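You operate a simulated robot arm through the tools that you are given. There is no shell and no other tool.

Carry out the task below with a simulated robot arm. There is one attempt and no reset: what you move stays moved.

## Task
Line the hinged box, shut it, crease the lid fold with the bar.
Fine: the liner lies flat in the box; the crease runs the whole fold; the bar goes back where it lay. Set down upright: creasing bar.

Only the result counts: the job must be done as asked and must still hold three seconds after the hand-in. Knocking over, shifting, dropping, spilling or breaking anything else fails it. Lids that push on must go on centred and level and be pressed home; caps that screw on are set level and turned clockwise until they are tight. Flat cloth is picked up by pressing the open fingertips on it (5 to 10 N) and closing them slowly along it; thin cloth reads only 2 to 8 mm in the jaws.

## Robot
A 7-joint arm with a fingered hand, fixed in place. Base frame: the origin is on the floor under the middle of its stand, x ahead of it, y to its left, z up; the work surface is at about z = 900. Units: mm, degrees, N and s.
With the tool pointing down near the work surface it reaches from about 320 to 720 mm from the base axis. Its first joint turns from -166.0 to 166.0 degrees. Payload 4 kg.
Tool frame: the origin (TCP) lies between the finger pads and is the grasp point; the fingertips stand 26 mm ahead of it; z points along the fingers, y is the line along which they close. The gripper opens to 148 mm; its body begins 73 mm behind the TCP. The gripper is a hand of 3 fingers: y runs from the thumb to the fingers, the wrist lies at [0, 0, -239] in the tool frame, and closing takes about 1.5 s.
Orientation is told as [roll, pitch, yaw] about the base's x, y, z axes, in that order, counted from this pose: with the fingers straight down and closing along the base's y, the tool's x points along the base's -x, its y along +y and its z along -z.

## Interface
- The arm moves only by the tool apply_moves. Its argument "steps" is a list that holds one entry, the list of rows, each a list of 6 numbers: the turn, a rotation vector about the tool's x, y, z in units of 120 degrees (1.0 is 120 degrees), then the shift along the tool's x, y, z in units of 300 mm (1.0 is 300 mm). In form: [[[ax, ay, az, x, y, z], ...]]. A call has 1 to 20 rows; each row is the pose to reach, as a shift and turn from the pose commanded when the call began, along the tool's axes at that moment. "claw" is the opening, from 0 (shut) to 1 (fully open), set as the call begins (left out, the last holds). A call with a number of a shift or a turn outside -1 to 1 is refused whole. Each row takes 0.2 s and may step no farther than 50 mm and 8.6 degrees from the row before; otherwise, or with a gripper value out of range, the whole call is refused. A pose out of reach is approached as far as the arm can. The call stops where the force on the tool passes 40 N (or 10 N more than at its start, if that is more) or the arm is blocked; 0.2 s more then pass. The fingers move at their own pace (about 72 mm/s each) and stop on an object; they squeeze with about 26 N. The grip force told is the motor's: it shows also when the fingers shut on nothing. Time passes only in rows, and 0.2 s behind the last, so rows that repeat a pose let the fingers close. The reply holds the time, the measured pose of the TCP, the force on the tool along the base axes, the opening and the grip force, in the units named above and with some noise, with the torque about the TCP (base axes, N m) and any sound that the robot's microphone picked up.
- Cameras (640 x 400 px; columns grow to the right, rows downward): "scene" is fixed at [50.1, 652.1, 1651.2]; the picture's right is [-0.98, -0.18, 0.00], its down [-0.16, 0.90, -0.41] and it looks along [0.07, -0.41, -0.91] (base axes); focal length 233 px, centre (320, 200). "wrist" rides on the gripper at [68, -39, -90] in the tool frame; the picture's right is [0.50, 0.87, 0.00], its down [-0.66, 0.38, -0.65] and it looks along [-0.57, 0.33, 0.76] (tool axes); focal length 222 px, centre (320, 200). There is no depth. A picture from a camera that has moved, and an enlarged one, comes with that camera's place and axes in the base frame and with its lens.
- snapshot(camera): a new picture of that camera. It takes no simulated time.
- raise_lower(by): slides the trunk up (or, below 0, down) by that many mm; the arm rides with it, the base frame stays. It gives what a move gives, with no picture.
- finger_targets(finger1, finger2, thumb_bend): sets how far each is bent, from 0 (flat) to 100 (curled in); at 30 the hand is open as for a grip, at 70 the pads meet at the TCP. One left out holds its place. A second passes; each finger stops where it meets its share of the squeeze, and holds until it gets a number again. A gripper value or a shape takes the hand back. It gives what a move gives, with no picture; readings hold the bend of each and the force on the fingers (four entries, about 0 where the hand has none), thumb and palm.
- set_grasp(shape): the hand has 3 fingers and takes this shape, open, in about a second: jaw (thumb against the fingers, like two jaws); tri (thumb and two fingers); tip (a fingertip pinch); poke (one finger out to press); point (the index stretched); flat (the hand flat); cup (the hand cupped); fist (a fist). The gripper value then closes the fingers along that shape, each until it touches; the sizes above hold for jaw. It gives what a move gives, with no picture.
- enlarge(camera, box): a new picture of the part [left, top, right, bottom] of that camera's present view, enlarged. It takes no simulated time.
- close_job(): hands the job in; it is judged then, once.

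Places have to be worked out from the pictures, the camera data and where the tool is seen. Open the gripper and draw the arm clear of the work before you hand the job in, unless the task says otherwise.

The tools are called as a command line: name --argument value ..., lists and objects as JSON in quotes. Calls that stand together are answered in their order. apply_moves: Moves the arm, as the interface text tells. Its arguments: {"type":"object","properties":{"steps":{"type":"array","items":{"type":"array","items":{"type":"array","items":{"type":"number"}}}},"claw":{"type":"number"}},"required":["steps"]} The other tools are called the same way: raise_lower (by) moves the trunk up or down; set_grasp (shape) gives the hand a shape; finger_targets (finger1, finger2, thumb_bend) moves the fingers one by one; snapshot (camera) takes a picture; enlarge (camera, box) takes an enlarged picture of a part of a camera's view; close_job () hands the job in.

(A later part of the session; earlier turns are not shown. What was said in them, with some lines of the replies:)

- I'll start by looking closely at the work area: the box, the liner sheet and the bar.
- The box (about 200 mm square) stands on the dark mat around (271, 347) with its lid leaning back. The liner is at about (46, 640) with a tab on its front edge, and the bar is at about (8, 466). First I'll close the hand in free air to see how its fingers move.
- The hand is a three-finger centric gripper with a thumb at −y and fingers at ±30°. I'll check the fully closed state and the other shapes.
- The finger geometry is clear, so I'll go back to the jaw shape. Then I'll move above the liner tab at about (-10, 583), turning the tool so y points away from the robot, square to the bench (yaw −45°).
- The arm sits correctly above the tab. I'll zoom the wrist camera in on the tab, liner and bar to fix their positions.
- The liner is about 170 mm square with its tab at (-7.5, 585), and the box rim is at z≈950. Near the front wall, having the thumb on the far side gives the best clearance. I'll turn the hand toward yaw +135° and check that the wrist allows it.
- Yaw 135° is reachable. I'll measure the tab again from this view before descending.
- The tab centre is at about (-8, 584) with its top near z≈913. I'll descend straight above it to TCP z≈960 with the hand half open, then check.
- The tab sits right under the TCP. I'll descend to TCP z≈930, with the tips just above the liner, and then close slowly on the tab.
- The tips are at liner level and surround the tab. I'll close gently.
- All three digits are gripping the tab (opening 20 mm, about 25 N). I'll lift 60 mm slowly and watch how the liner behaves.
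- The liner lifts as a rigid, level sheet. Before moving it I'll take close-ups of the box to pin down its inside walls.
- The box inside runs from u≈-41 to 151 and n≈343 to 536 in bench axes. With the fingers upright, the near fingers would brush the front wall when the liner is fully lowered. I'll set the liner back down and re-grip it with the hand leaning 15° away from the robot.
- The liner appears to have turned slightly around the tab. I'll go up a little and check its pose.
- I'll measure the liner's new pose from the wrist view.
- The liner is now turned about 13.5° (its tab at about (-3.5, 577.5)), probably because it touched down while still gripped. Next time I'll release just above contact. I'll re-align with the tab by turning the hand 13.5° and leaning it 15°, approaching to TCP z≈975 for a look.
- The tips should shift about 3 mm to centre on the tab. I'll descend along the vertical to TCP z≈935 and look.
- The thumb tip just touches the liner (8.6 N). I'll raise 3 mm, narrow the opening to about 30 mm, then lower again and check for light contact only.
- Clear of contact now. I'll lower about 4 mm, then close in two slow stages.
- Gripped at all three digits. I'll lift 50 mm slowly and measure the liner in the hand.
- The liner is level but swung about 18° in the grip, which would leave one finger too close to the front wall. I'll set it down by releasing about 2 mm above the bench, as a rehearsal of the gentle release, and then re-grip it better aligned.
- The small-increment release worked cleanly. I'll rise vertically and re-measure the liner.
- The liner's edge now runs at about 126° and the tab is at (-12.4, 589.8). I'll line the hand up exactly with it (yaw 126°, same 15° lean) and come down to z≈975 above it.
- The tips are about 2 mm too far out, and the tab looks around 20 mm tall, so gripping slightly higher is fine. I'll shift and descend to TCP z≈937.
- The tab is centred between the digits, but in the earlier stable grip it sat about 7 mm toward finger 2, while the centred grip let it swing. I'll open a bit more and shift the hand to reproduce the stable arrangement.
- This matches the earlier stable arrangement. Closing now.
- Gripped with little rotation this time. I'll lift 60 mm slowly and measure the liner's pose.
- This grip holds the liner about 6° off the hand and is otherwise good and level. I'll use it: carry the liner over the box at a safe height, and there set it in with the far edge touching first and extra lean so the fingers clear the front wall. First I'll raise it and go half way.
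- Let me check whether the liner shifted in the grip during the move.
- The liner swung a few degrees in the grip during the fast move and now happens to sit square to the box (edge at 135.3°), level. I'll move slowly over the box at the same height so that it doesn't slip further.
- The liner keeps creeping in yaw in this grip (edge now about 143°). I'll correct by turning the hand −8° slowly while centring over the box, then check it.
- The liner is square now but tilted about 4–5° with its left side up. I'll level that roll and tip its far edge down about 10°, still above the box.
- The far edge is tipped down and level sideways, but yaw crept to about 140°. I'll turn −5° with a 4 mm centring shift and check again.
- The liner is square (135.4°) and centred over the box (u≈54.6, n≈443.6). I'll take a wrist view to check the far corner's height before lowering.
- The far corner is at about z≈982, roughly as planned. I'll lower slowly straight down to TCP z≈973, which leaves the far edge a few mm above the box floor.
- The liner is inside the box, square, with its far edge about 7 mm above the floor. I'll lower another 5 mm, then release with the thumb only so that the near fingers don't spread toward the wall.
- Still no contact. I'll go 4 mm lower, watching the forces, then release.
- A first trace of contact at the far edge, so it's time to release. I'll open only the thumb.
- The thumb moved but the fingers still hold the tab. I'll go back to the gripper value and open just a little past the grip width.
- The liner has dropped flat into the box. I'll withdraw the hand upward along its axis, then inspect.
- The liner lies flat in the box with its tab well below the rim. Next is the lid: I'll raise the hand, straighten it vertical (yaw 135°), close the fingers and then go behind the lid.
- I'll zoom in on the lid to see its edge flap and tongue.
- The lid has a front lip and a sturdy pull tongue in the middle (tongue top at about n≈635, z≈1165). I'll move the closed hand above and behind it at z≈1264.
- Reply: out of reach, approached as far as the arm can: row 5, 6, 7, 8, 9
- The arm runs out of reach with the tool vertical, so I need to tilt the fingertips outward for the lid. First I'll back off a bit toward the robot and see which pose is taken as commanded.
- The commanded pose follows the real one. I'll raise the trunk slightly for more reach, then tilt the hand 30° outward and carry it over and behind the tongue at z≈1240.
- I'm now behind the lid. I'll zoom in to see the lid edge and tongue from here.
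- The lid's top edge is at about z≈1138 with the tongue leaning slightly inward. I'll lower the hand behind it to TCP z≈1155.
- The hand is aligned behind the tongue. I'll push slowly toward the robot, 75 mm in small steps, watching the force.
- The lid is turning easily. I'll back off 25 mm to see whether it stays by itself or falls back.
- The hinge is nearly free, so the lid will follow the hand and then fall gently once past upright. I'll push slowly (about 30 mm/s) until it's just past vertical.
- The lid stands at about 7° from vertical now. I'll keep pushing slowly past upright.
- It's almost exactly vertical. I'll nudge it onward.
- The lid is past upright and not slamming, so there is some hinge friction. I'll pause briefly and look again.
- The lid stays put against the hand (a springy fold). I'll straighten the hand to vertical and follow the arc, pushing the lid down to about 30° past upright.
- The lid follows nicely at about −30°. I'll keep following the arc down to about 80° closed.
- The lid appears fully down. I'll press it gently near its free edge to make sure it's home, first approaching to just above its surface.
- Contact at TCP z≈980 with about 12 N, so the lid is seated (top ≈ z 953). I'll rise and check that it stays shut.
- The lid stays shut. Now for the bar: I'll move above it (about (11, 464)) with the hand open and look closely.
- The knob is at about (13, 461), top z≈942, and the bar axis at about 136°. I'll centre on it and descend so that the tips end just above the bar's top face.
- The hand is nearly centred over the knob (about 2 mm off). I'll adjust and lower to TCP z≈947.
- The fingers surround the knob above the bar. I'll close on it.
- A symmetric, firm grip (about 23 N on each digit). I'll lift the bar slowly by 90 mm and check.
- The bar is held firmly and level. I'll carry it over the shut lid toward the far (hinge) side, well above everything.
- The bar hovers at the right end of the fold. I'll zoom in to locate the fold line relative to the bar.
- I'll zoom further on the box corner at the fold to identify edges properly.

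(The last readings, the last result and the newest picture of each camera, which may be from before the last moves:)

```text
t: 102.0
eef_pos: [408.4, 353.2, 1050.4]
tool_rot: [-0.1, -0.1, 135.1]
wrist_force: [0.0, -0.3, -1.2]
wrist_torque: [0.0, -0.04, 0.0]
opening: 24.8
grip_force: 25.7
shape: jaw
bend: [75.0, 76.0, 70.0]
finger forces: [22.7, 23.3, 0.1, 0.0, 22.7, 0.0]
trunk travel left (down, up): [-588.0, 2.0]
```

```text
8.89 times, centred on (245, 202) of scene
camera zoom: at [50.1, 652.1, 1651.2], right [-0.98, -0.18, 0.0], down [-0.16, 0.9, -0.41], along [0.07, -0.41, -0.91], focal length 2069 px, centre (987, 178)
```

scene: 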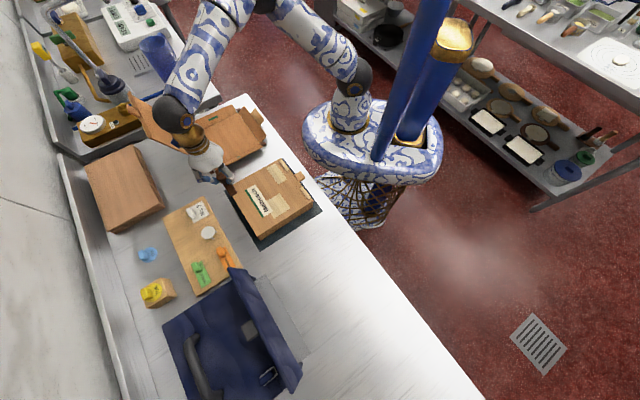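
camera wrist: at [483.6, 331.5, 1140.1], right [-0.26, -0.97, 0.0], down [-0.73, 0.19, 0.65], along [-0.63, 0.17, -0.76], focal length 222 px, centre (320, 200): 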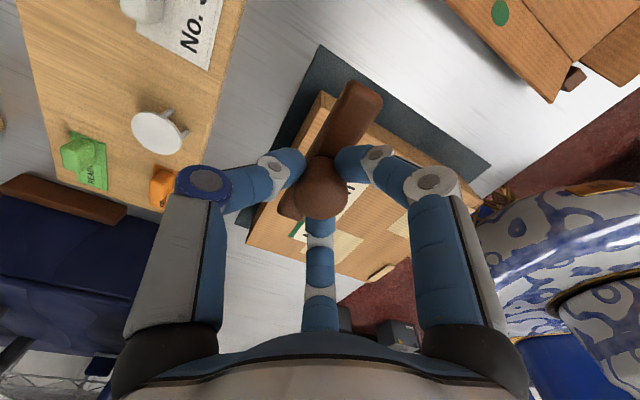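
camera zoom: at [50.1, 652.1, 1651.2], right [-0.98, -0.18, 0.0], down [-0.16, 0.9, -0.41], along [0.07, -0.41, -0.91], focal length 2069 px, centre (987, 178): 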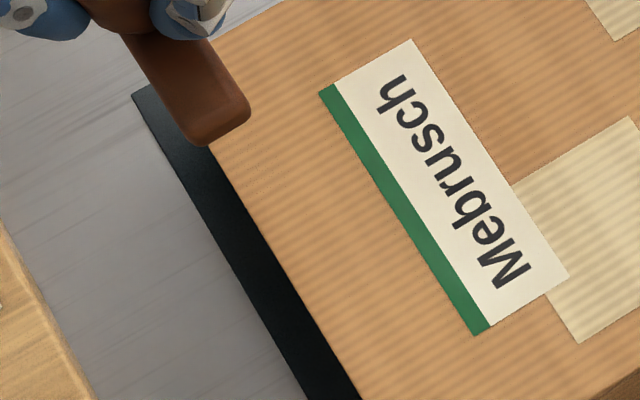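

The wrist camera puts the right-hand corner of the fold at about u≈−56, n≈544.5, so the bar is nearly over it. I'll hover along to the left end to measure the other corner the same way before pressing.

apply_moves --steps '[[[0, 0, 0, -0.02, -0.001, 0], [0, 0, 0, -0.07, -0.002, 0], [0, 0, 0, -0.14, -0.004, 0], [0, 0, 0, -0.22, -0.005, 0], [0, 0, 0, -0.3, -0.006, 0], [0, 0, 0, -0.38, -0.007, 0], [0, 0, 0, -0.46, -0.008, 0], [0, 0, 0, -0.53, -0.009, 0], [0, 0, 0, -0.58, -0.01, 0], [0, 0, 0, -0.605, -0.01, 0], [0, 0, 0, -0.615, -0.01, 0], [0, 0, 0, -0.615, -0.01, 0]]]'

snapshot --camera "wrist"

enlarge --camera "wrist" --box '[200, 80, 440, 260]'

enlarge --camera "scene" --box '[170, 130, 300, 250]'

```text
t: 104.6
eef_pos: [280.8, 484.3, 1050.3]
tool_rot: [-0.1, -0.1, 135.1]
wrist_force: [-0.3, 0.5, -0.8]
wrist_torque: [0.0, -0.06, -0.01]
opening: 25.0
grip_force: 25.4
shape: jaw
bend: [75.0, 76.0, 70.0]
finger forces: [22.9, 23.4, 0.1, 0.0, 22.8, 0.0]
trunk travel left (down, up): [-588.0, 2.0]
```

```text
taken
camera wrist: at [355.5, 463.4, 1140.2], right [-0.26, -0.97, 0.0], down [-0.73, 0.19, 0.65], along [-0.63, 0.17, -0.76], focal length 222 px, centre (320, 200)
```

wrist: 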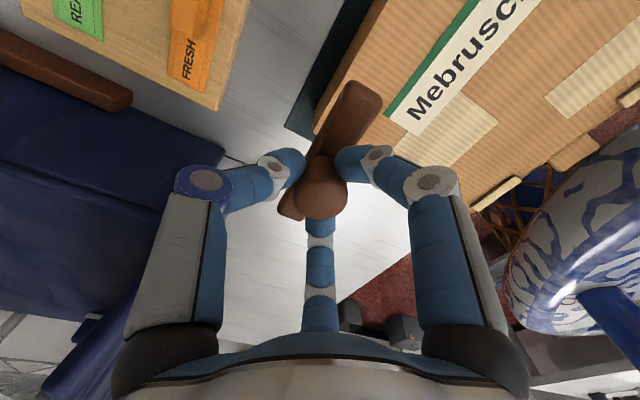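

```text
2.22 times, centred on (320, 170) of wrist
camera zoom: at [355.5, 463.4, 1140.2], right [-0.26, -0.97, 0.0], down [-0.73, 0.19, 0.65], along [-0.63, 0.17, -0.76], focal length 494 px, centre (320, 267)
```

zoom: 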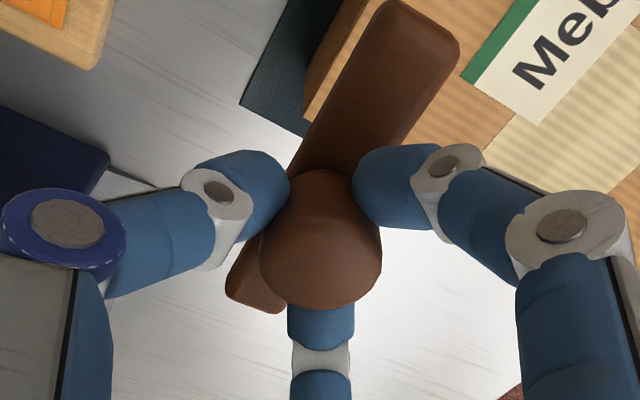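

```text
3.33 times, centred on (235, 190) of scene
camera zoom: at [50.1, 652.1, 1651.2], right [-0.98, -0.18, 0.0], down [-0.16, 0.9, -0.41], along [0.07, -0.41, -0.91], focal length 776 px, centre (603, 233)
```

zoom: 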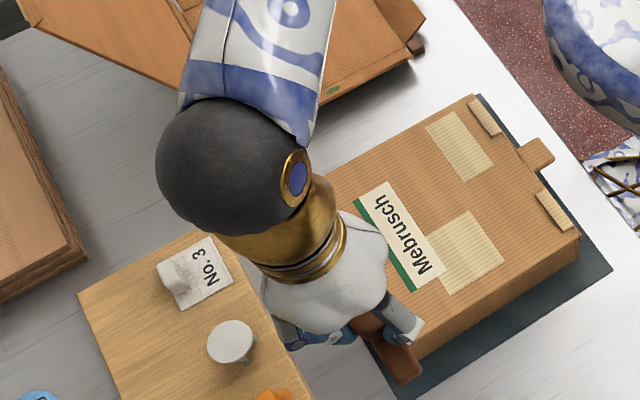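

Both ends of the fold are now measured (u≈−56 to 152, edge at n≈544). I'll lower the bar onto the left end of the fold, approaching to about 5 mm above the lid first.

apply_moves --steps '[[[0, 0, 0, 0, 0, 0.04], [0, 0, 0, 0, 0, 0.09], [0, 0, 0, 0, 0, 0.13], [0, 0, 0, 0, 0, 0.147], [0, 0, 0, 0, 0, 0.147]]]'

apply_moves --steps '[[[0, 0, 0, 0, 0, 0.0033], [0, 0, 0, 0, 0, 0.0067], [0, 0, 0, 0, 0, 0.01], [0, 0, 0, 0, 0, 0.0133]]]'

enlarge --camera "wrist" --box '[200, 60, 440, 240]'

```text
t: 105.8
eef_pos: [279.6, 485.6, 1007.7]
tool_rot: [-0.1, -0.1, 135.2]
wrist_force: [0.3, 0.2, -2.0]
wrist_torque: [0.01, 0.01, -0.02]
opening: 24.4
grip_force: 25.7
shape: jaw
bend: [75.0, 76.0, 70.0]
finger forces: [22.9, 23.3, 0.0, 0.0, 22.8, 0.0]
trunk travel left (down, up): [-588.0, 2.0]
```

```text
t: 106.8
eef_pos: [279.2, 485.7, 1002.1]
tool_rot: [0.1, -0.1, 135.2]
wrist_force: [0.6, -0.1, -1.4]
wrist_torque: [0.01, 0.01, 0.03]
opening: 24.9
grip_force: 26.3
shape: jaw
bend: [75.0, 76.0, 70.0]
finger forces: [22.8, 23.3, 0.1, 0.0, 22.8, 0.0]
trunk travel left (down, up): [-588.0, 2.0]
```

```text
2.22 times, centred on (320, 150) of wrist
camera zoom: at [354.8, 464.3, 1091.9], right [-0.26, -0.97, 0.0], down [-0.73, 0.19, 0.65], along [-0.63, 0.17, -0.76], focal length 494 px, centre (320, 311)
```

zoom: 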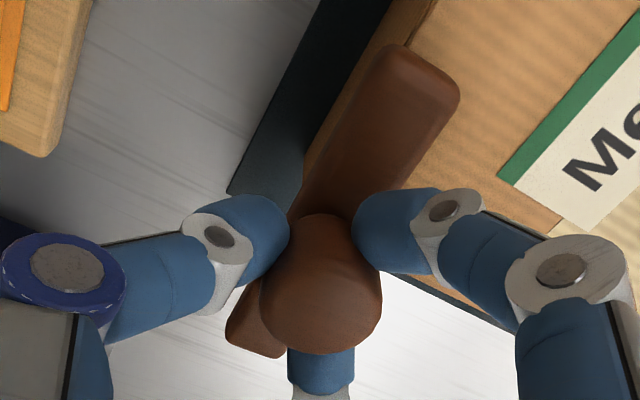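

The fold edge lies under the outer part of the bar, about 5 mm from the bar's outer side, which is what I want. I'll lower in 0.7 mm steps until there is pressing force.

apply_moves --steps '[[[0, 0, 0, 0, 0, 0.0023], [0, 0, 0, 0, 0, 0.0047], [0, 0, 0, 0, 0, 0.007], [0, 0, 0, 0, 0, 0.007]]]'

```text
t: 107.8
eef_pos: [278.8, 486.3, 1001.4]
tool_rot: [-0.1, 0.0, 135.1]
wrist_force: [1.0, 0.5, 0.2]
wrist_torque: [0.06, -0.02, -0.05]
opening: 24.9
grip_force: 26.2
shape: jaw
bend: [75.0, 76.0, 70.0]
finger forces: [23.0, 23.3, 0.1, 0.0, 23.5, 0.0]
trunk travel left (down, up): [-588.0, 2.0]
```

Contact is just beginning. I'll press a bit further.

apply_moves --steps '[[[0, 0, 0, 0, 0, 0.0033], [0, 0, 0, 0, 0, 0.0067], [0, 0, 0, 0, 0, 0.0067]]]'

```text
t: 108.6
eef_pos: [279.3, 485.0, 999.6]
tool_rot: [-0.2, -0.2, 135.0]
wrist_force: [1.0, 2.4, 19.6]
wrist_torque: [0.07, -0.03, 0.0]
opening: 25.3
grip_force: 25.8
shape: jaw
bend: [75.0, 76.0, 69.0]
finger forces: [26.0, 26.7, 0.1, 0.1, 28.7, 0.0]
trunk travel left (down, up): [-588.0, 2.0]
```

About 20 N now. I'll ease slightly and slide the first 20 mm along the fold to see how the force and the box behave.

apply_moves --steps '[[[0, 0, 0, 0, 0, -0.0012], [0, 0, 0, 0.0133, 0, -0.0012], [0, 0, 0, 0.0267, 0, -0.0012], [0, 0, 0, 0.04, 0, -0.0012], [0, 0, 0, 0.0533, 0, -0.0012], [0, 0, 0, 0.0667, 0, -0.0012]]]'

enlarge --camera "scene" --box '[170, 130, 340, 260]'

enlarge --camera "wrist" --box '[200, 60, 440, 240]'

```text
t: 110.0
eef_pos: [290.7, 470.8, 998.7]
tool_rot: [-0.1, -0.1, 135.0]
wrist_force: [-4.2, 3.3, 15.3]
wrist_torque: [0.12, 0.12, 0.01]
opening: 25.4
grip_force: 26.1
shape: jaw
bend: [75.0, 76.0, 69.0]
finger forces: [25.0, 29.5, 0.0, 0.1, 26.5, 0.0]
trunk travel left (down, up): [-588.0, 2.0]
```

```text
3.08 times, centred on (255, 195) of scene
camera zoom: at [50.1, 652.1, 1651.2], right [-0.98, -0.18, 0.0], down [-0.16, 0.9, -0.41], along [0.07, -0.41, -0.91], focal length 716 px, centre (520, 215)
```

zoom: 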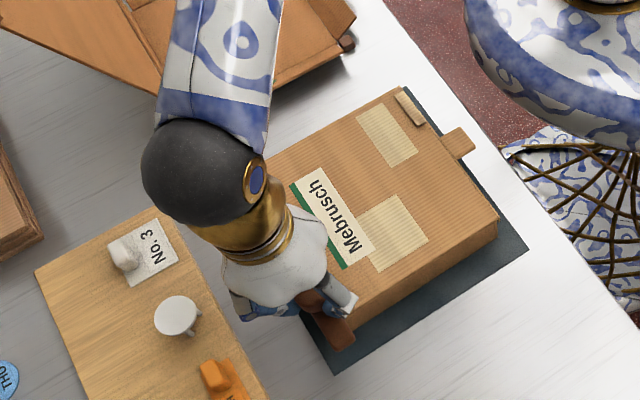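

```text
2.22 times, centred on (320, 150) of wrist
camera zoom: at [367.7, 448.7, 1088.8], right [-0.26, -0.97, 0.0], down [-0.73, 0.19, 0.65], along [-0.63, 0.17, -0.76], focal length 494 px, centre (320, 311)
```

zoom: 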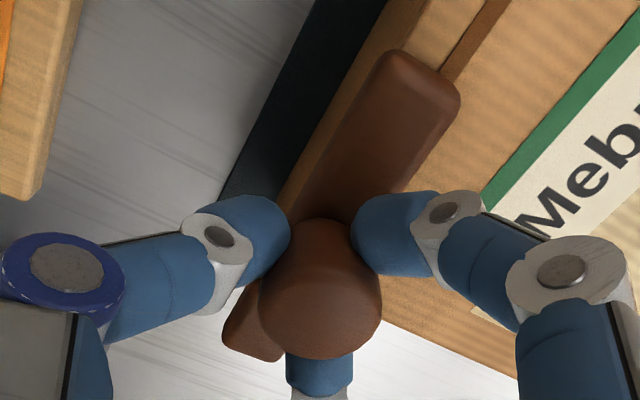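

A dark line appears on the lid about 15 mm inside the edge. I need to look closely at what it is.

enlarge --camera "scene" --box '[220, 170, 290, 230]'

enlarge --camera "wrist" --box '[330, 0, 450, 110]'

```text
6.67 times, centred on (255, 200) of scene
camera zoom: at [50.1, 652.1, 1651.2], right [-0.98, -0.18, 0.0], down [-0.16, 0.9, -0.41], along [0.07, -0.41, -0.91], focal length 1552 px, centre (753, 200)
```

zoom: 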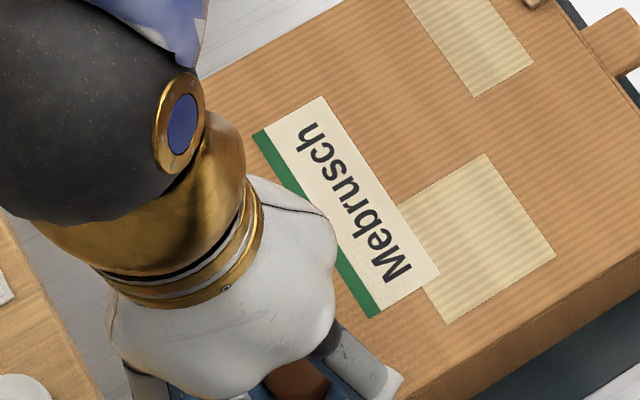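

```text
3.64 times, centred on (390, 55) of wrist
camera zoom: at [367.7, 448.7, 1088.8], right [-0.26, -0.97, 0.0], down [-0.73, 0.19, 0.65], along [-0.63, 0.17, -0.76], focal length 808 px, centre (66, 727)
```

zoom: 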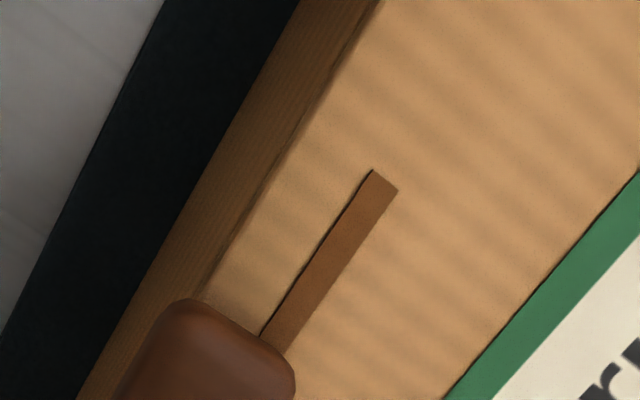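

That's the crease itself appearing on the lid: a dark mark at n≈530, starting at mid-box, made where the bar has pressed. The box hasn't moved. I'll keep sliding with about 15 N, easing the bar about 5 mm inward so it's better centred on that line.

apply_moves --steps '[[[0, 0, 0, 0.02, 0.003, 0], [0, 0, 0, 0.04, 0.006, 0], [0, 0, 0, 0.06, 0.009, 0], [0, 0, 0, 0.08, 0.012, 0], [0, 0, 0, 0.1, 0.015, 0], [0, 0, 0, 0.12, 0.0167, 0], [0, 0, 0, 0.14, 0.0167, 0], [0, 0, 0, 0.16, 0.0167, 0], [0, 0, 0, 0.18, 0.0167, 0], [0, 0, 0, 0.2, 0.0167, 0]]]'

snapshot --camera "wrist"

enlarge --camera "wrist" --box '[200, 0, 440, 180]'

enlarge --camera "scene" --box '[170, 130, 340, 260]'

```text
t: 112.2
eef_pos: [331.5, 424.5, 1000.1]
tool_rot: [-0.1, -0.1, 135.2]
wrist_force: [-2.0, 1.1, 11.3]
wrist_torque: [0.05, 0.05, 0.0]
opening: 25.4
grip_force: 26.6
shape: jaw
bend: [75.0, 76.0, 69.0]
finger forces: [25.6, 28.1, 0.1, 0.0, 26.5, 0.0]
trunk travel left (down, up): [-588.0, 2.0]
```

```text
taken
camera wrist: at [407.8, 403.3, 1089.0], right [-0.26, -0.97, 0.0], down [-0.73, 0.19, 0.65], along [-0.63, 0.17, -0.76], focal length 222 px, centre (320, 200)
```

wrist: 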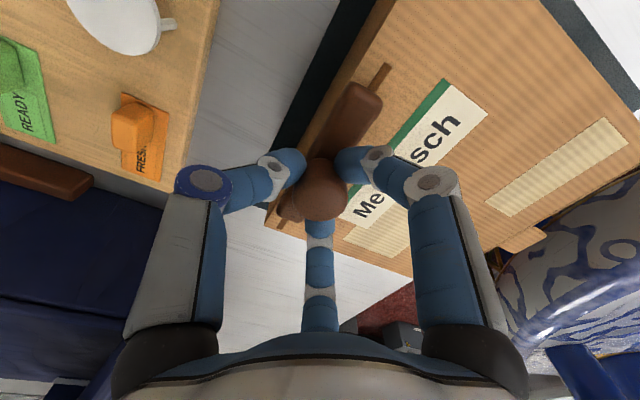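

```text
2.22 times, centred on (320, 90) of wrist
camera zoom: at [407.8, 403.3, 1089.0], right [-0.26, -0.97, 0.0], down [-0.73, 0.19, 0.65], along [-0.63, 0.17, -0.76], focal length 494 px, centre (320, 444)
```

zoom: 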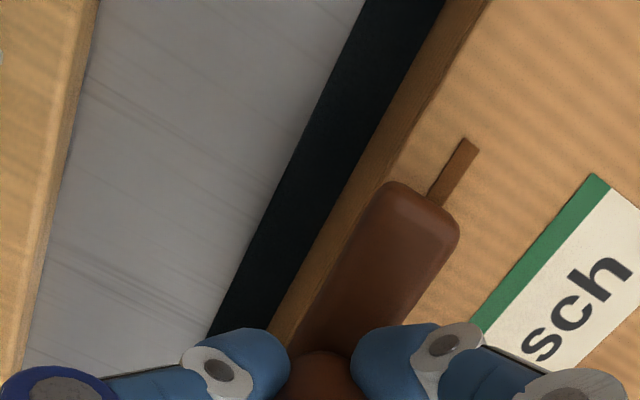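

```text
3.08 times, centred on (255, 195) of scene
camera zoom: at [50.1, 652.1, 1651.2], right [-0.98, -0.18, 0.0], down [-0.16, 0.9, -0.41], along [0.07, -0.41, -0.91], focal length 716 px, centre (520, 215)
```

zoom: 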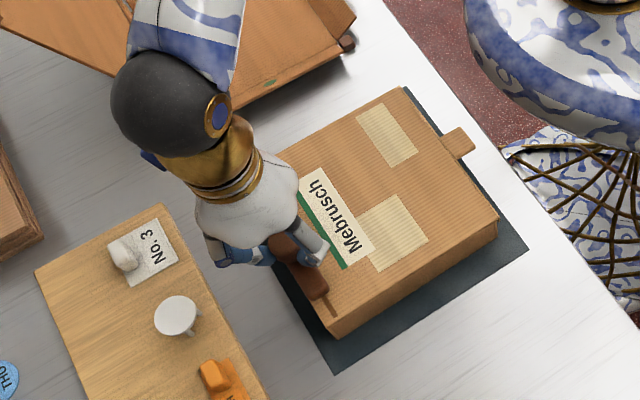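

The crease mark advances along with the bar (now about three quarters done), the force is about 12 N and the box hasn't moved. I'll continue to the right end.

apply_moves --steps '[[[0, 0, 0, 0.02, 0.002, 0.001], [0, 0, 0, 0.04, 0.004, 0.001], [0, 0, 0, 0.06, 0.005, 0.001], [0, 0, 0, 0.08, 0.005, 0.001], [0, 0, 0, 0.1, 0.005, 0.001], [0, 0, 0, 0.12, 0.005, 0.001], [0, 0, 0, 0.14, 0.005, 0.001], [0, 0, 0, 0.16, 0.005, 0.001], [0, 0, 0, 0.18, 0.005, 0.001], [0, 0, 0, 0.2, 0.005, 0.001], [0, 0, 0, 0.22, 0.005, 0.001]]]'

snapshot --camera "wrist"

enlarge --camera "scene" --box '[170, 130, 340, 260]'

```text
t: 114.6
eef_pos: [378.0, 375.3, 1000.3]
tool_rot: [-0.1, -0.1, 135.1]
wrist_force: [-2.4, 1.7, 16.3]
wrist_torque: [0.1, 0.06, -0.01]
opening: 25.8
grip_force: 26.5
shape: jaw
bend: [75.0, 76.0, 69.0]
finger forces: [25.8, 29.1, 0.0, 0.0, 26.9, 0.0]
trunk travel left (down, up): [-588.0, 2.0]
```

```text
taken
camera wrist: at [453.8, 355.1, 1088.5], right [-0.26, -0.97, 0.0], down [-0.73, 0.19, 0.65], along [-0.63, 0.17, -0.76], focal length 222 px, centre (320, 200)
```

wrist: 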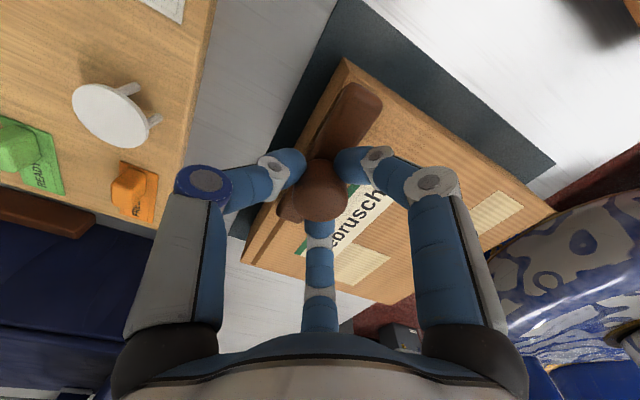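

```text
3.08 times, centred on (255, 195) of scene
camera zoom: at [50.1, 652.1, 1651.2], right [-0.98, -0.18, 0.0], down [-0.16, 0.9, -0.41], along [0.07, -0.41, -0.91], focal length 716 px, centre (520, 215)
```

zoom: 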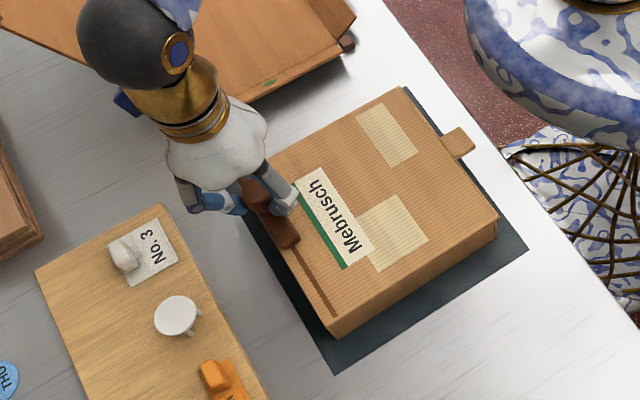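

The crease line is visible behind the bar up to the left end. I'll go on to the right end of the fold.

apply_moves --steps '[[[0, 0, 0, 0.02, 0, 0], [0, 0, 0, 0.04, 0, 0], [0, 0, 0, 0.06, 0, 0], [0, 0, 0, 0.08, 0, 0], [0, 0, 0, 0.1, 0, 0], [0, 0, 0, 0.12, 0, 0], [0, 0, 0, 0.14, 0, 0], [0, 0, 0, 0.155, 0, 0]]]'

snapshot --camera "wrist"

enlarge --camera "scene" --box '[170, 130, 340, 260]'

```text
t: 116.4
eef_pos: [409.3, 345.4, 999.6]
tool_rot: [-0.1, -0.1, 135.2]
wrist_force: [-4.4, 7.7, 26.0]
wrist_torque: [0.31, 0.27, -0.01]
opening: 26.5
grip_force: 26.0
shape: jaw
bend: [76.0, 77.0, 69.0]
finger forces: [23.8, 32.4, 0.0, 0.0, 29.4, 0.0]
trunk travel left (down, up): [-588.0, 2.0]
```

```text
taken
camera wrist: at [484.3, 323.7, 1088.2], right [-0.26, -0.97, 0.0], down [-0.73, 0.19, 0.65], along [-0.63, 0.17, -0.76], focal length 222 px, centre (320, 200)
```

wrist: 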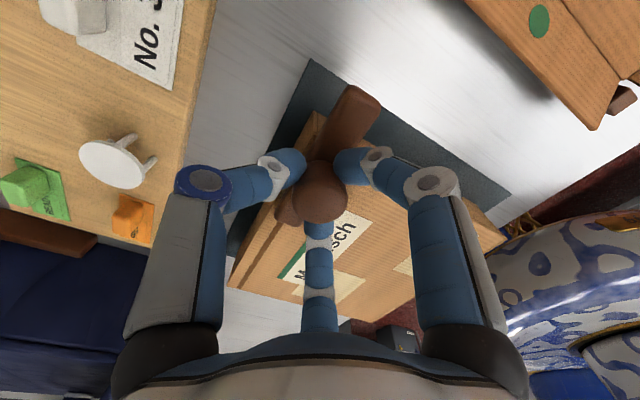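

```text
3.08 times, centred on (255, 195) of scene
camera zoom: at [50.1, 652.1, 1651.2], right [-0.98, -0.18, 0.0], down [-0.16, 0.9, -0.41], along [0.07, -0.41, -0.91], focal length 716 px, centre (520, 215)
```

zoom: 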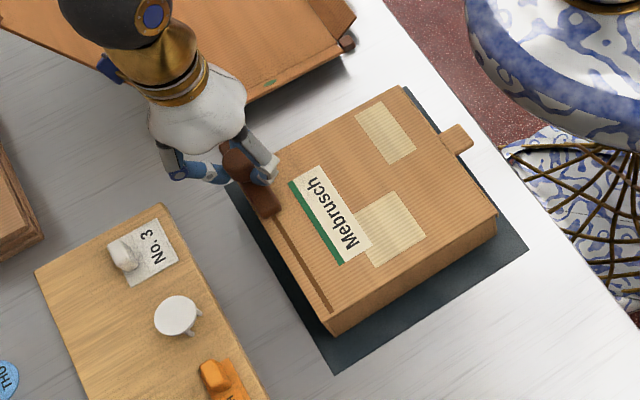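

The bar has reached the right end. I'll lift it straight off and inspect the crease.

apply_moves --steps '[[[0, 0, 0, 0, 0, -0.005], [0, 0, 0, 0, 0, -0.02], [0, 0, 0, 0, 0, -0.06], [0, 0, 0, 0, 0, -0.12], [0, 0, 0, 0, 0, -0.17], [0, 0, 0, 0, 0, -0.17]]]'

snapshot --camera "wrist"

enlarge --camera "scene" --box '[170, 130, 340, 260]'

enlarge --camera "wrist" --box '[200, 40, 440, 260]'

```text
t: 117.8
eef_pos: [410.6, 346.0, 1049.1]
tool_rot: [-0.1, -0.1, 135.1]
wrist_force: [-0.1, -0.4, -0.8]
wrist_torque: [0.0, 0.01, -0.01]
opening: 25.9
grip_force: 26.0
shape: jaw
bend: [75.0, 76.0, 69.0]
finger forces: [24.8, 25.7, 0.0, 0.0, 24.9, 0.0]
trunk travel left (down, up): [-588.0, 2.0]
```

```text
taken
camera wrist: at [486.4, 323.2, 1138.4], right [-0.26, -0.97, 0.0], down [-0.73, 0.19, 0.65], along [-0.63, 0.17, -0.76], focal length 222 px, centre (320, 200)
```

wrist: 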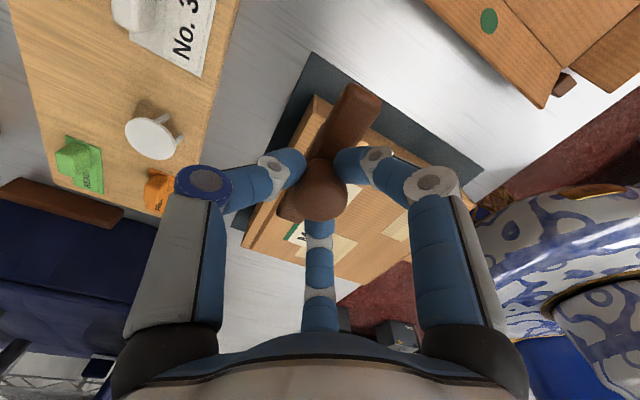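

```text
3.08 times, centred on (255, 195) of scene
camera zoom: at [50.1, 652.1, 1651.2], right [-0.98, -0.18, 0.0], down [-0.16, 0.9, -0.41], along [0.07, -0.41, -0.91], focal length 716 px, centre (520, 215)
```

zoom: 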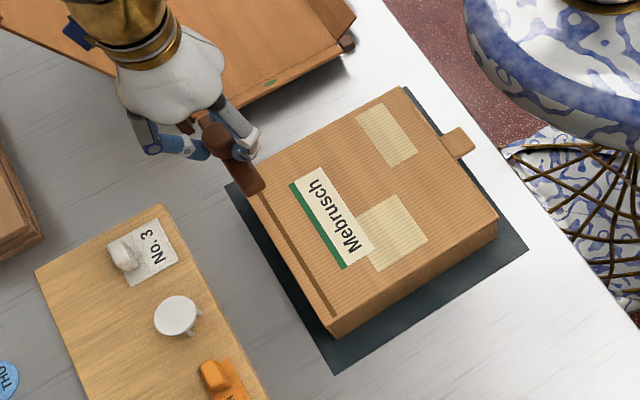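

```text
1.82 times, centred on (320, 150) of wrist
camera zoom: at [486.4, 323.2, 1138.4], right [-0.26, -0.97, 0.0], down [-0.73, 0.19, 0.65], along [-0.63, 0.17, -0.76], focal length 404 px, centre (320, 291)
```

zoom: 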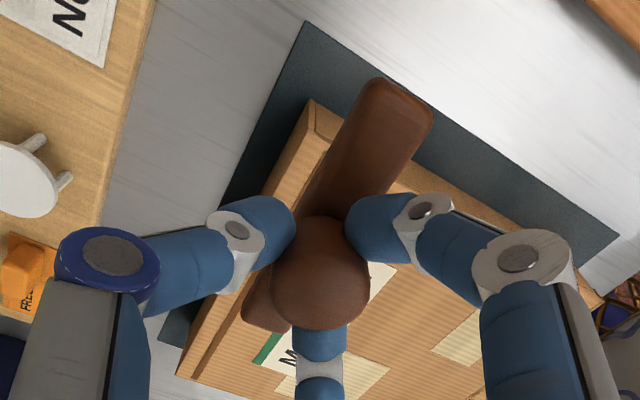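

The box is still in place and the lid shut. I'll move off with the bar at the same height to see the whole crease.

apply_moves --steps '[[[0, 0, 0, -0.02, 0.012, 0], [0, 0, 0, -0.0667, 0.04, 0], [0, 0, 0, -0.1333, 0.08, 0], [0, 0, 0, -0.2134, 0.128, 0], [0, 0, 0, -0.2935, 0.176, 0], [0, 0, 0, -0.3735, 0.224, 0], [0, 0, 0, -0.4536, 0.272, 0], [0, 0, 0, -0.5336, 0.32, 0], [0, 0, 0, -0.6003, 0.36, 0], [0, 0, 0, -0.647, 0.388, 0], [0, 0, 0, -0.667, 0.4, 0], [0, 0, 0, -0.667, 0.4, 0]]]'

apply_moves --steps '[[[0, 0, 0, -0.02, 0.01, 0], [0, 0, 0, -0.0667, 0.033, 0], [0, 0, 0, -0.1333, 0.065, 0], [0, 0, 0, -0.2134, 0.105, 0], [0, 0, 0, -0.2935, 0.144, 0], [0, 0, 0, -0.3735, 0.18, 0], [0, 0, 0, -0.44, 0.22, 0], [0, 0, 0, -0.49, 0.245, 0], [0, 0, 0, -0.52, 0.255, 0], [0, 0, 0, -0.5333, 0.255, 0], [0, 0, 0, -0.5333, 0.255, 0]]]'

enlarge --camera "scene" --box '[190, 145, 290, 245]'

enlarge --camera "scene" --box '[215, 165, 265, 245]'

snapshot --camera "wrist"

```text
t: 120.4
eef_pos: [186.2, 402.2, 1049.8]
tool_rot: [-0.1, -0.2, 135.1]
wrist_force: [0.6, 0.0, -1.2]
wrist_torque: [0.03, 0.0, 0.0]
opening: 25.8
grip_force: 26.1
shape: jaw
bend: [75.0, 76.0, 69.0]
finger forces: [24.3, 25.5, 0.0, 0.1, 24.6, 0.0]
trunk travel left (down, up): [-588.0, 2.0]
```

```text
t: 122.8
eef_pos: [17.0, 459.0, 1049.0]
tool_rot: [-0.1, 0.0, 135.2]
wrist_force: [0.3, 0.0, -1.2]
wrist_torque: [0.02, -0.03, 0.0]
opening: 25.9
grip_force: 26.0
shape: jaw
bend: [75.0, 76.0, 69.0]
finger forces: [24.3, 25.4, 0.1, 0.0, 24.5, 0.0]
trunk travel left (down, up): [-588.0, 2.0]
```

```text
4.00 times, centred on (240, 195) of scene
camera zoom: at [50.1, 652.1, 1651.2], right [-0.98, -0.18, 0.0], down [-0.16, 0.9, -0.41], along [0.07, -0.41, -0.91], focal length 931 px, centre (640, 220)
```

zoom: 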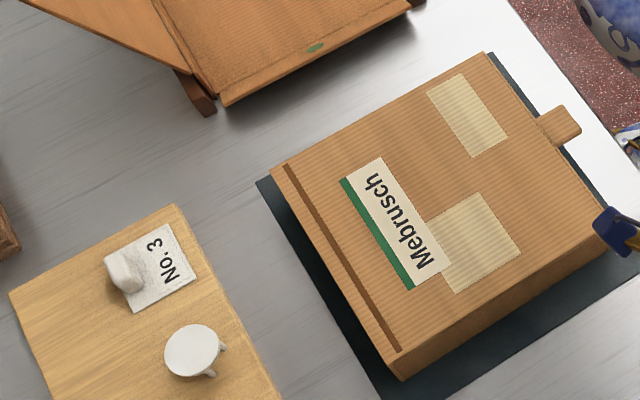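

```text
5.00 times, centred on (240, 205) of scene
camera zoom: at [50.1, 652.1, 1651.2], right [-0.98, -0.18, 0.0], down [-0.16, 0.9, -0.41], along [0.07, -0.41, -0.91], focal length 1164 px, centre (720, 175)
```

zoom: 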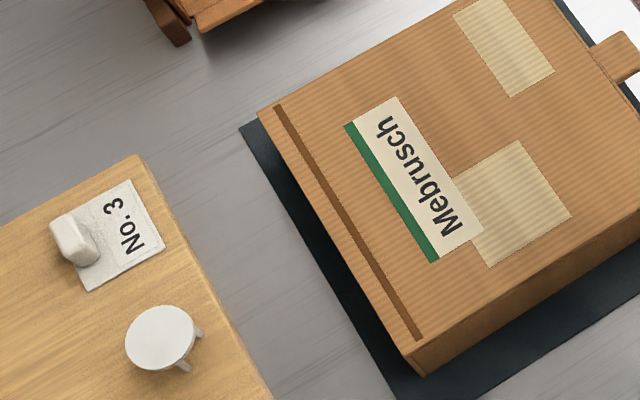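

```text
taken
camera wrist: at [92.7, 437.5, 1139.5], right [-0.26, -0.97, 0.0], down [-0.73, 0.19, 0.65], along [-0.63, 0.17, -0.76], focal length 222 px, centre (320, 200)
```

wrist: 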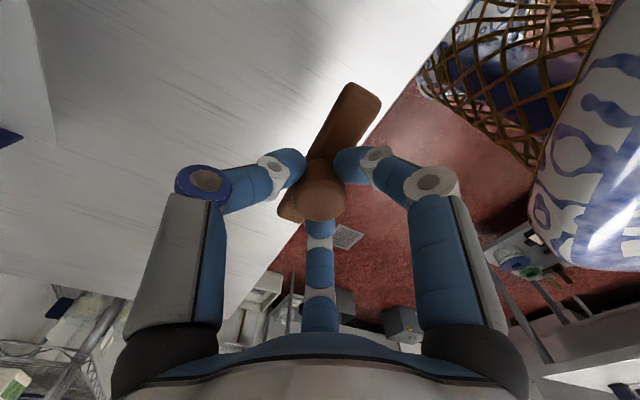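

The crease runs along the whole fold. Now the bar goes back; first I'll check whether it shifted in the hand, using the same zoom as when I picked it up.

enlarge --camera "wrist" --box '[200, 60, 440, 230]'

```text
2.35 times, centred on (320, 145) of wrist
camera zoom: at [92.7, 437.5, 1139.5], right [-0.26, -0.97, 0.0], down [-0.73, 0.19, 0.65], along [-0.63, 0.17, -0.76], focal length 523 px, centre (320, 329)
```

zoom: 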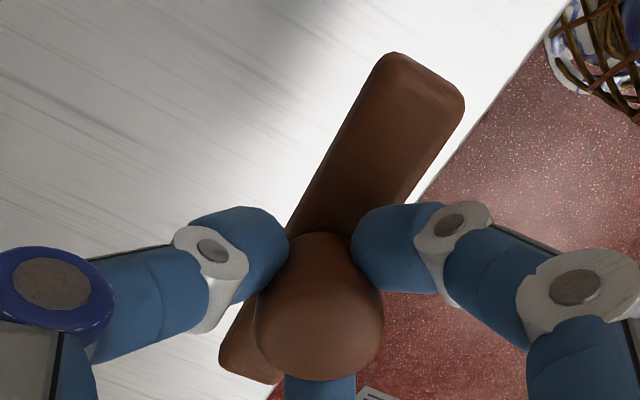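

The bar sits practically unchanged in the hand (about 1 mm higher in the grip). I'll go back over its original spot and descend to just above the bench.

apply_moves --steps '[[[0, 0, 0, -0.006, 0.002, 0.01], [0, 0, 0, -0.011, 0.0038, 0.05], [0, 0, 0, -0.011, 0.0038, 0.11], [0, 0, 0, -0.011, 0.0038, 0.17], [0, 0, 0, -0.011, 0.0038, 0.23], [0, 0, 0, -0.011, 0.0038, 0.28], [0, 0, 0, -0.011, 0.0038, 0.31], [0, 0, 0, -0.011, 0.0038, 0.325], [0, 0, 0, -0.011, 0.0038, 0.325], [0, 0, 0, -0.011, 0.0038, 0.325]]]'

enlarge --camera "wrist" --box '[200, 60, 440, 230]'

enlarge --camera "scene" --box '[260, 220, 380, 295]'

```text
t: 125.0
eef_pos: [13.3, 459.8, 953.0]
tool_rot: [-0.1, -0.1, 135.1]
wrist_force: [-0.1, 0.6, -1.9]
wrist_torque: [0.01, -0.01, 0.0]
opening: 25.9
grip_force: 26.2
shape: jaw
bend: [75.0, 76.0, 69.0]
finger forces: [24.2, 25.3, 0.0, 0.1, 24.4, 0.1]
trunk travel left (down, up): [-588.0, 2.0]
```

```text
2.35 times, centred on (320, 145) of wrist
camera zoom: at [89.2, 439.5, 1041.9], right [-0.26, -0.97, 0.0], down [-0.73, 0.19, 0.65], along [-0.63, 0.17, -0.76], focal length 523 px, centre (320, 329)
```

zoom: 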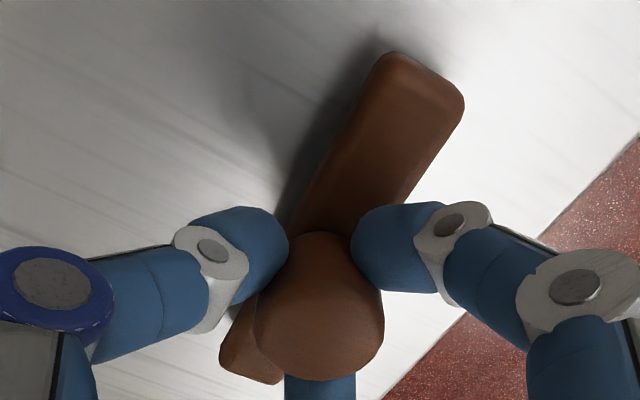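

```text
5.33 times, centred on (320, 258) of scene
camera zoom: at [50.1, 652.1, 1651.2], right [-0.98, -0.18, 0.0], down [-0.16, 0.9, -0.41], along [0.07, -0.41, -0.91], focal length 1241 px, centre (320, -107)
```

zoom: 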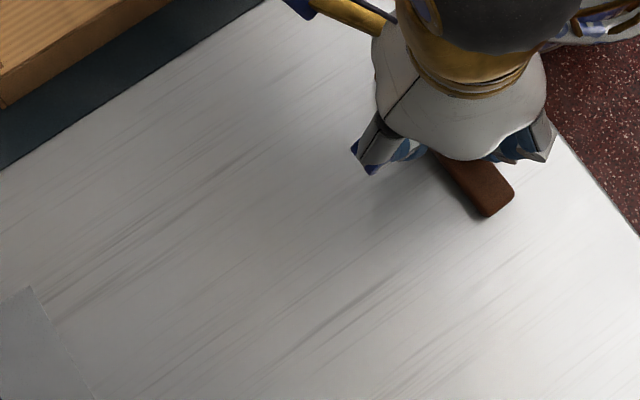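

I'm about 2 mm short of the original spot toward the bench. I'll correct that, and lower to about 1 mm above contact.

apply_moves --steps '[[[0, 0, 0, 0.0005, -0.004, 0], [0, 0, 0, 0.0009, -0.0085, 0], [0, 0, 0, 0.0009, -0.0085, 0.007], [0, 0, 0, 0.0009, -0.0085, 0.01], [0, 0, 0, 0.0009, -0.0085, 0.01]]]'

enlarge --camera "wrist" --box '[200, 60, 440, 230]'

enlarge --camera "scene" --box '[260, 220, 380, 295]'

```text
t: 126.2
eef_pos: [14.8, 464.0, 949.6]
tool_rot: [-0.2, -0.2, 135.1]
wrist_force: [-1.5, -0.3, -1.3]
wrist_torque: [-0.01, 0.0, -0.01]
opening: 26.0
grip_force: 26.3
shape: jaw
bend: [75.0, 76.0, 69.0]
finger forces: [24.2, 25.3, 0.1, 0.0, 24.5, 0.0]
trunk travel left (down, up): [-588.0, 2.0]
```

```text
2.35 times, centred on (320, 145) of wrist
camera zoom: at [91.5, 441.5, 1038.7], right [-0.26, -0.97, 0.0], down [-0.73, 0.19, 0.65], along [-0.63, 0.17, -0.76], focal length 523 px, centre (320, 329)
```

zoom: 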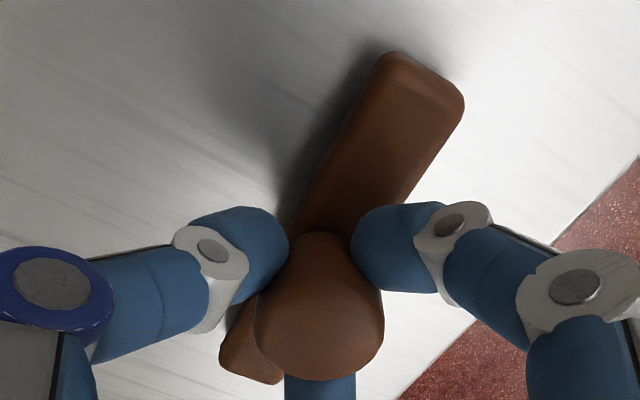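

```text
5.33 times, centred on (320, 258) of scene
camera zoom: at [50.1, 652.1, 1651.2], right [-0.98, -0.18, 0.0], down [-0.16, 0.9, -0.41], along [0.07, -0.41, -0.91], focal length 1241 px, centre (320, -107)
```

zoom: 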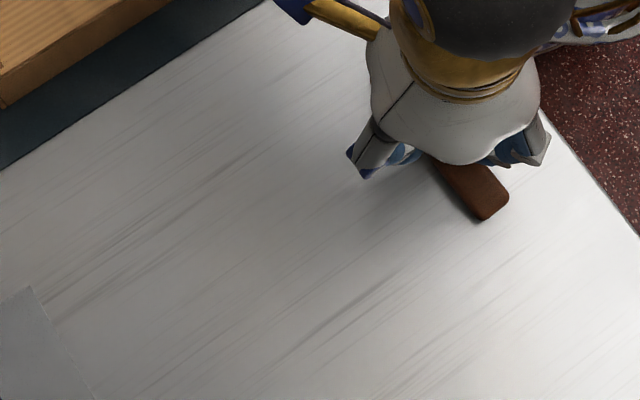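

The position now matches the original within about 1 mm. I'll lower the last bit until the bar touches the bench lightly.

apply_moves --steps '[[[0, 0, 0, 0, 0, 0.002], [0, 0, 0, 0, 0, 0.004], [0, 0, 0, 0, 0, 0.006], [0, 0, 0, 0, 0, 0.006]]]'

```text
t: 127.2
eef_pos: [15.0, 463.7, 947.5]
tool_rot: [-0.1, -0.1, 135.1]
wrist_force: [0.5, 0.1, -0.8]
wrist_torque: [-0.03, -0.01, 0.0]
opening: 25.7
grip_force: 26.5
shape: jaw
bend: [75.0, 76.0, 69.0]
finger forces: [24.2, 25.4, 0.0, 0.1, 24.5, 0.0]
trunk travel left (down, up): [-588.0, 2.0]
```

apply_moves --steps '[[[0, 0, 0, 0, 0, 0.0017], [0, 0, 0, 0, 0, 0.0033], [0, 0, 0, 0, 0, 0.0033]]]'

```text
t: 128.0
eef_pos: [15.2, 463.0, 947.9]
tool_rot: [-0.2, -0.1, 135.1]
wrist_force: [0.0, -1.1, 2.2]
wrist_torque: [-0.04, 0.0, 0.01]
opening: 25.8
grip_force: 26.2
shape: jaw
bend: [75.0, 76.0, 69.0]
finger forces: [25.0, 25.6, 0.0, 0.0, 24.7, 0.0]
trunk travel left (down, up): [-588.0, 2.0]
```

The bar rests on the bench with about 3 N. I'll release in small increments.

apply_moves --steps '[[[0, 0, 0, 0, 0, 0], [0, 0, 0, 0, 0, 0]]]' --claw 0.19

apply_moves --steps '[[[0, 0, 0, 0, 0, 0], [0, 0, 0, 0, 0, 0]]]' --claw 0.25

apply_moves --steps '[[[0, 0, 0, 0, 0, 0], [0, 0, 0, 0, 0, 0], [0, 0, 0, 0, 0, 0], [0, 0, 0, 0, 0, 0]]]' --claw 0.5

enlarge --camera "wrist" --box '[200, 60, 440, 230]'

```text
t: 128.6
eef_pos: [14.9, 462.3, 946.7]
tool_rot: [-0.2, -0.1, 135.0]
wrist_force: [-0.1, -0.2, 1.6]
wrist_torque: [-0.03, 0.04, -0.01]
opening: 28.8
grip_force: 0.0
shape: jaw
bend: [75.0, 75.0, 70.0]
finger forces: [0.2, 1.7, 0.0, 0.0, 0.4, 0.0]
trunk travel left (down, up): [-588.0, 2.0]
```

```text
t: 129.2
eef_pos: [15.5, 461.7, 946.2]
tool_rot: [0.0, -0.1, 135.1]
wrist_force: [-0.7, -0.6, -0.9]
wrist_torque: [0.02, -0.03, 0.01]
opening: 36.4
grip_force: 0.0
shape: jaw
bend: [76.0, 76.0, 70.0]
finger forces: [0.0, 0.0, 0.1, 0.1, 0.1, 0.0]
trunk travel left (down, up): [-588.0, 2.0]
```

```text
t: 130.2
eef_pos: [14.7, 463.7, 946.8]
tool_rot: [-0.2, -0.2, 135.1]
wrist_force: [-0.3, 0.3, -0.2]
wrist_torque: [0.01, -0.02, -0.02]
opening: 73.3
grip_force: 0.1
shape: jaw
bend: [36.0, 36.0, 70.0]
finger forces: [0.0, 0.1, 0.0, 0.1, 0.1, 0.0]
trunk travel left (down, up): [-588.0, 2.0]
```

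```text
2.35 times, centred on (320, 145) of wrist
camera zoom: at [91.6, 441.6, 1035.8], right [-0.26, -0.97, 0.0], down [-0.73, 0.19, 0.65], along [-0.63, 0.17, -0.76], focal length 523 px, centre (320, 329)
```

zoom: 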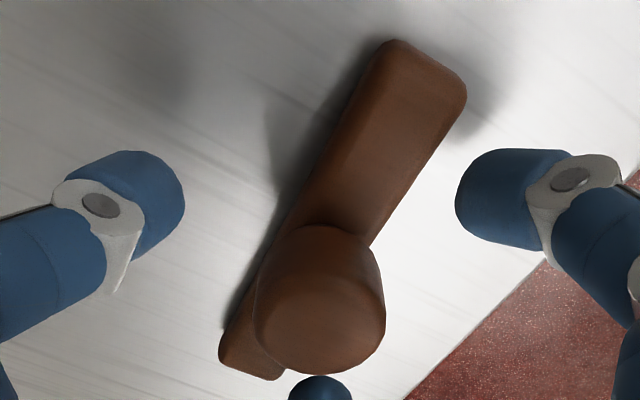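

The bar stands upright and free. I'll rise straight up and compare its place with the first picture.

apply_moves --steps '[[[0, 0, 0, 0, 0, -0.03], [0, 0, 0, 0, 0, -0.1], [0, 0, 0, 0, 0, -0.2], [0, 0, 0, 0, 0, -0.35], [0, 0, 0, 0, 0, -0.5], [0, 0, 0, 0, 0, -0.65], [0, 0, 0, 0, 0, -0.8], [0, 0, 0, 0, 0, -0.8]]]'

apply_moves --steps '[[[0, 0, 0, -0.1, 0.05, 0], [0, 0, 0, -0.2, 0.1, 0], [0, 0, 0, -0.3, 0.15, 0], [0, 0, 0, -0.4, 0.2, 0], [0, 0, 0, -0.5, 0.25, 0], [0, 0, 0, -0.5, 0.25, 0]]]'

snapshot --camera "scene"

enlarge --camera "scene" --box '[260, 220, 380, 295]'

enlarge --camera "scene" --box '[160, 140, 400, 290]'

```text
t: 132.0
eef_pos: [15.7, 462.3, 1188.1]
tool_rot: [-0.2, 0.0, 135.1]
wrist_force: [-0.5, 0.4, -0.3]
wrist_torque: [0.0, 0.02, 0.01]
opening: 73.6
grip_force: 0.0
shape: jaw
bend: [36.0, 36.0, 70.0]
finger forces: [0.0, 0.0, 0.0, 0.0, 0.0, 0.1]
trunk travel left (down, up): [-588.0, 2.0]
```

```text
t: 133.4
eef_pos: [-142.7, 516.8, 1188.1]
tool_rot: [0.0, -0.1, 135.1]
wrist_force: [0.2, 0.3, 0.6]
wrist_torque: [-0.02, 0.02, 0.02]
opening: 73.6
grip_force: 0.0
shape: jaw
bend: [36.0, 36.0, 70.0]
finger forces: [0.0, 0.0, 0.0, 0.0, 0.0, 0.1]
trunk travel left (down, up): [-588.0, 2.0]
```

```text
taken
```

scene: 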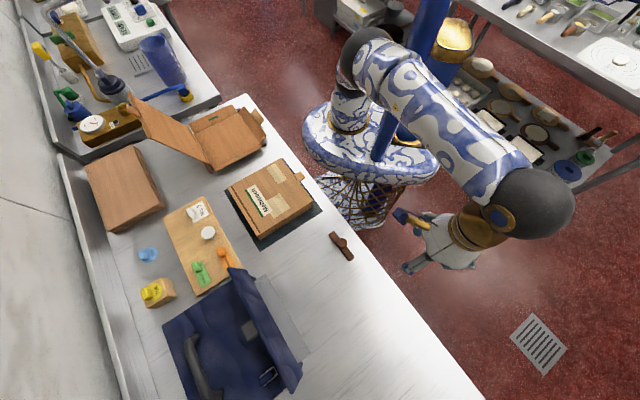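

```text
5.33 times, centred on (320, 258) of scene
camera zoom: at [50.1, 652.1, 1651.2], right [-0.98, -0.18, 0.0], down [-0.16, 0.9, -0.41], along [0.07, -0.41, -0.91], focal length 1241 px, centre (320, -107)
```

zoom: 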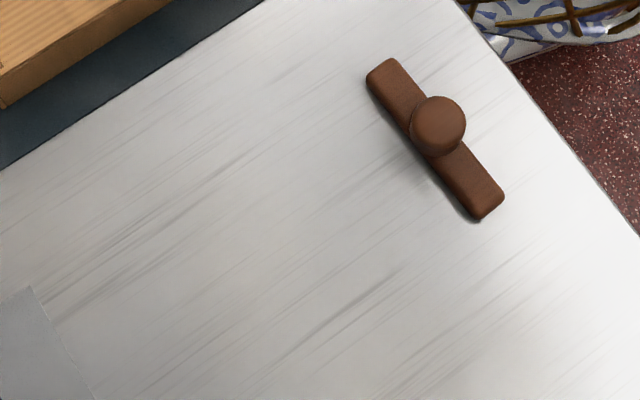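

```text
2.67 times, centred on (280, 215) of scene
camera zoom: at [50.1, 652.1, 1651.2], right [-0.98, -0.18, 0.0], down [-0.16, 0.9, -0.41], along [0.07, -0.41, -0.91], focal length 621 px, centre (427, 160)
```

zoom: 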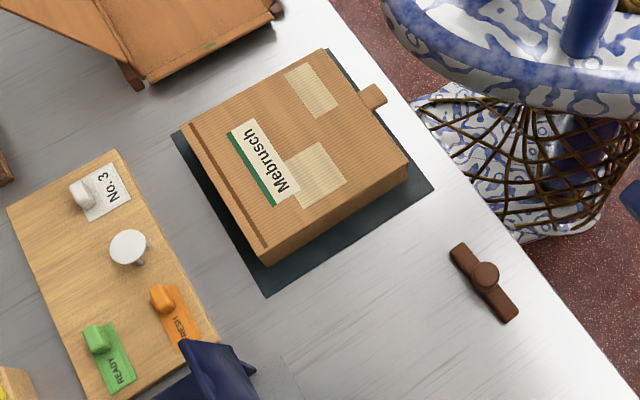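

The bar is back within about 3 mm of where it lay, upright. The box is shut and in place, the crease spans the fold, and nothing else has moved. I'll open the hand fully and take a last look before handing in.

apply_moves --steps '[[[0, 0, 0, 0, 0, -0.03], [0, 0, 0, 0, 0, -0.06], [0, 0, 0, 0, 0, -0.06], [0, 0, 0, 0, 0, -0.06], [0, 0, 0, 0, 0, -0.06], [0, 0, 0, 0, 0, -0.06]]]' --claw 1.0

enlarge --camera "scene" --box '[200, 150, 330, 250]'

snapshot --camera "wrist"

```text
t: 134.8
eef_pos: [-143.7, 515.5, 1205.0]
tool_rot: [-0.1, -0.1, 135.1]
wrist_force: [0.2, -0.3, 0.3]
wrist_torque: [-0.01, 0.01, 0.01]
opening: 148.0
grip_force: 0.1
shape: jaw
bend: [30.0, 30.0, 30.0]
finger forces: [0.1, 0.0, 0.0, 0.0, 0.1, 0.0]
trunk travel left (down, up): [-588.0, 2.0]
```

```text
4.00 times, centred on (265, 200) of scene
camera zoom: at [50.1, 652.1, 1651.2], right [-0.98, -0.18, 0.0], down [-0.16, 0.9, -0.41], along [0.07, -0.41, -0.91], focal length 931 px, centre (540, 200)
```

zoom: 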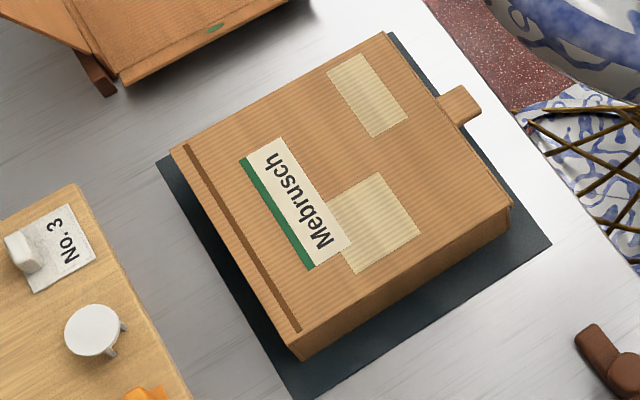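

```text
taken
camera wrist: at [-67.5, 493.9, 1294.7], right [-0.26, -0.97, 0.0], down [-0.73, 0.19, 0.65], along [-0.63, 0.17, -0.76], focal length 222 px, centre (320, 200)
```

wrist: 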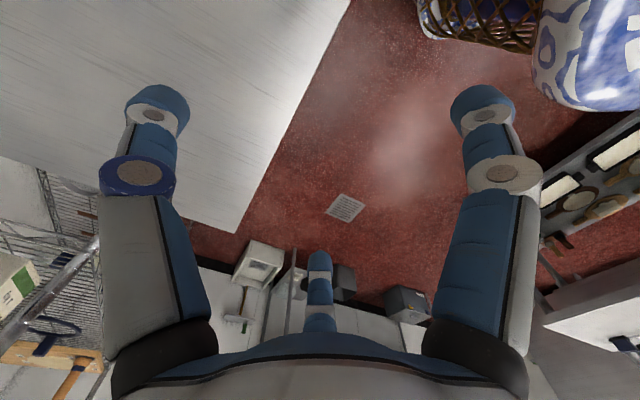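

The crease spans the full fold from end to end, the lid is shut, the bar is back upright, and the arm is clear with the hand open. Handing in.

close_job

```text
The job is handed in.
```

The job is handed in: the box is lined and shut, the lid fold is creased end to end, and the creasing bar is back, upright. I don't have the judge's verdict, so this is based on my own pictures and readings.

- **Liner:** it was lying flat in the box the last time I could see it, before the lid closed. I let it go with its front end about 30 mm above the box floor, so it fell that last bit rather than being set down.
- **Lid:** I pressed it down with about 12 N near the front edge, and it stayed shut when I let go. Heights measured at the front and at the hinge agree, so it sits level.
- **Crease:** one slow pass with the bar, mostly at 11–16 N, with a peak of 26 N at the right-hand end. The mark runs the whole fold, with only a few millimetres unmarked at each end.
- **Bar:** it stands about 3 mm from its original spot and is turned by about 2°.

Nothing else on the bench looked moved in the last pictures, and the box did not shift during the creasing. The hand is fully open and clear of the work.
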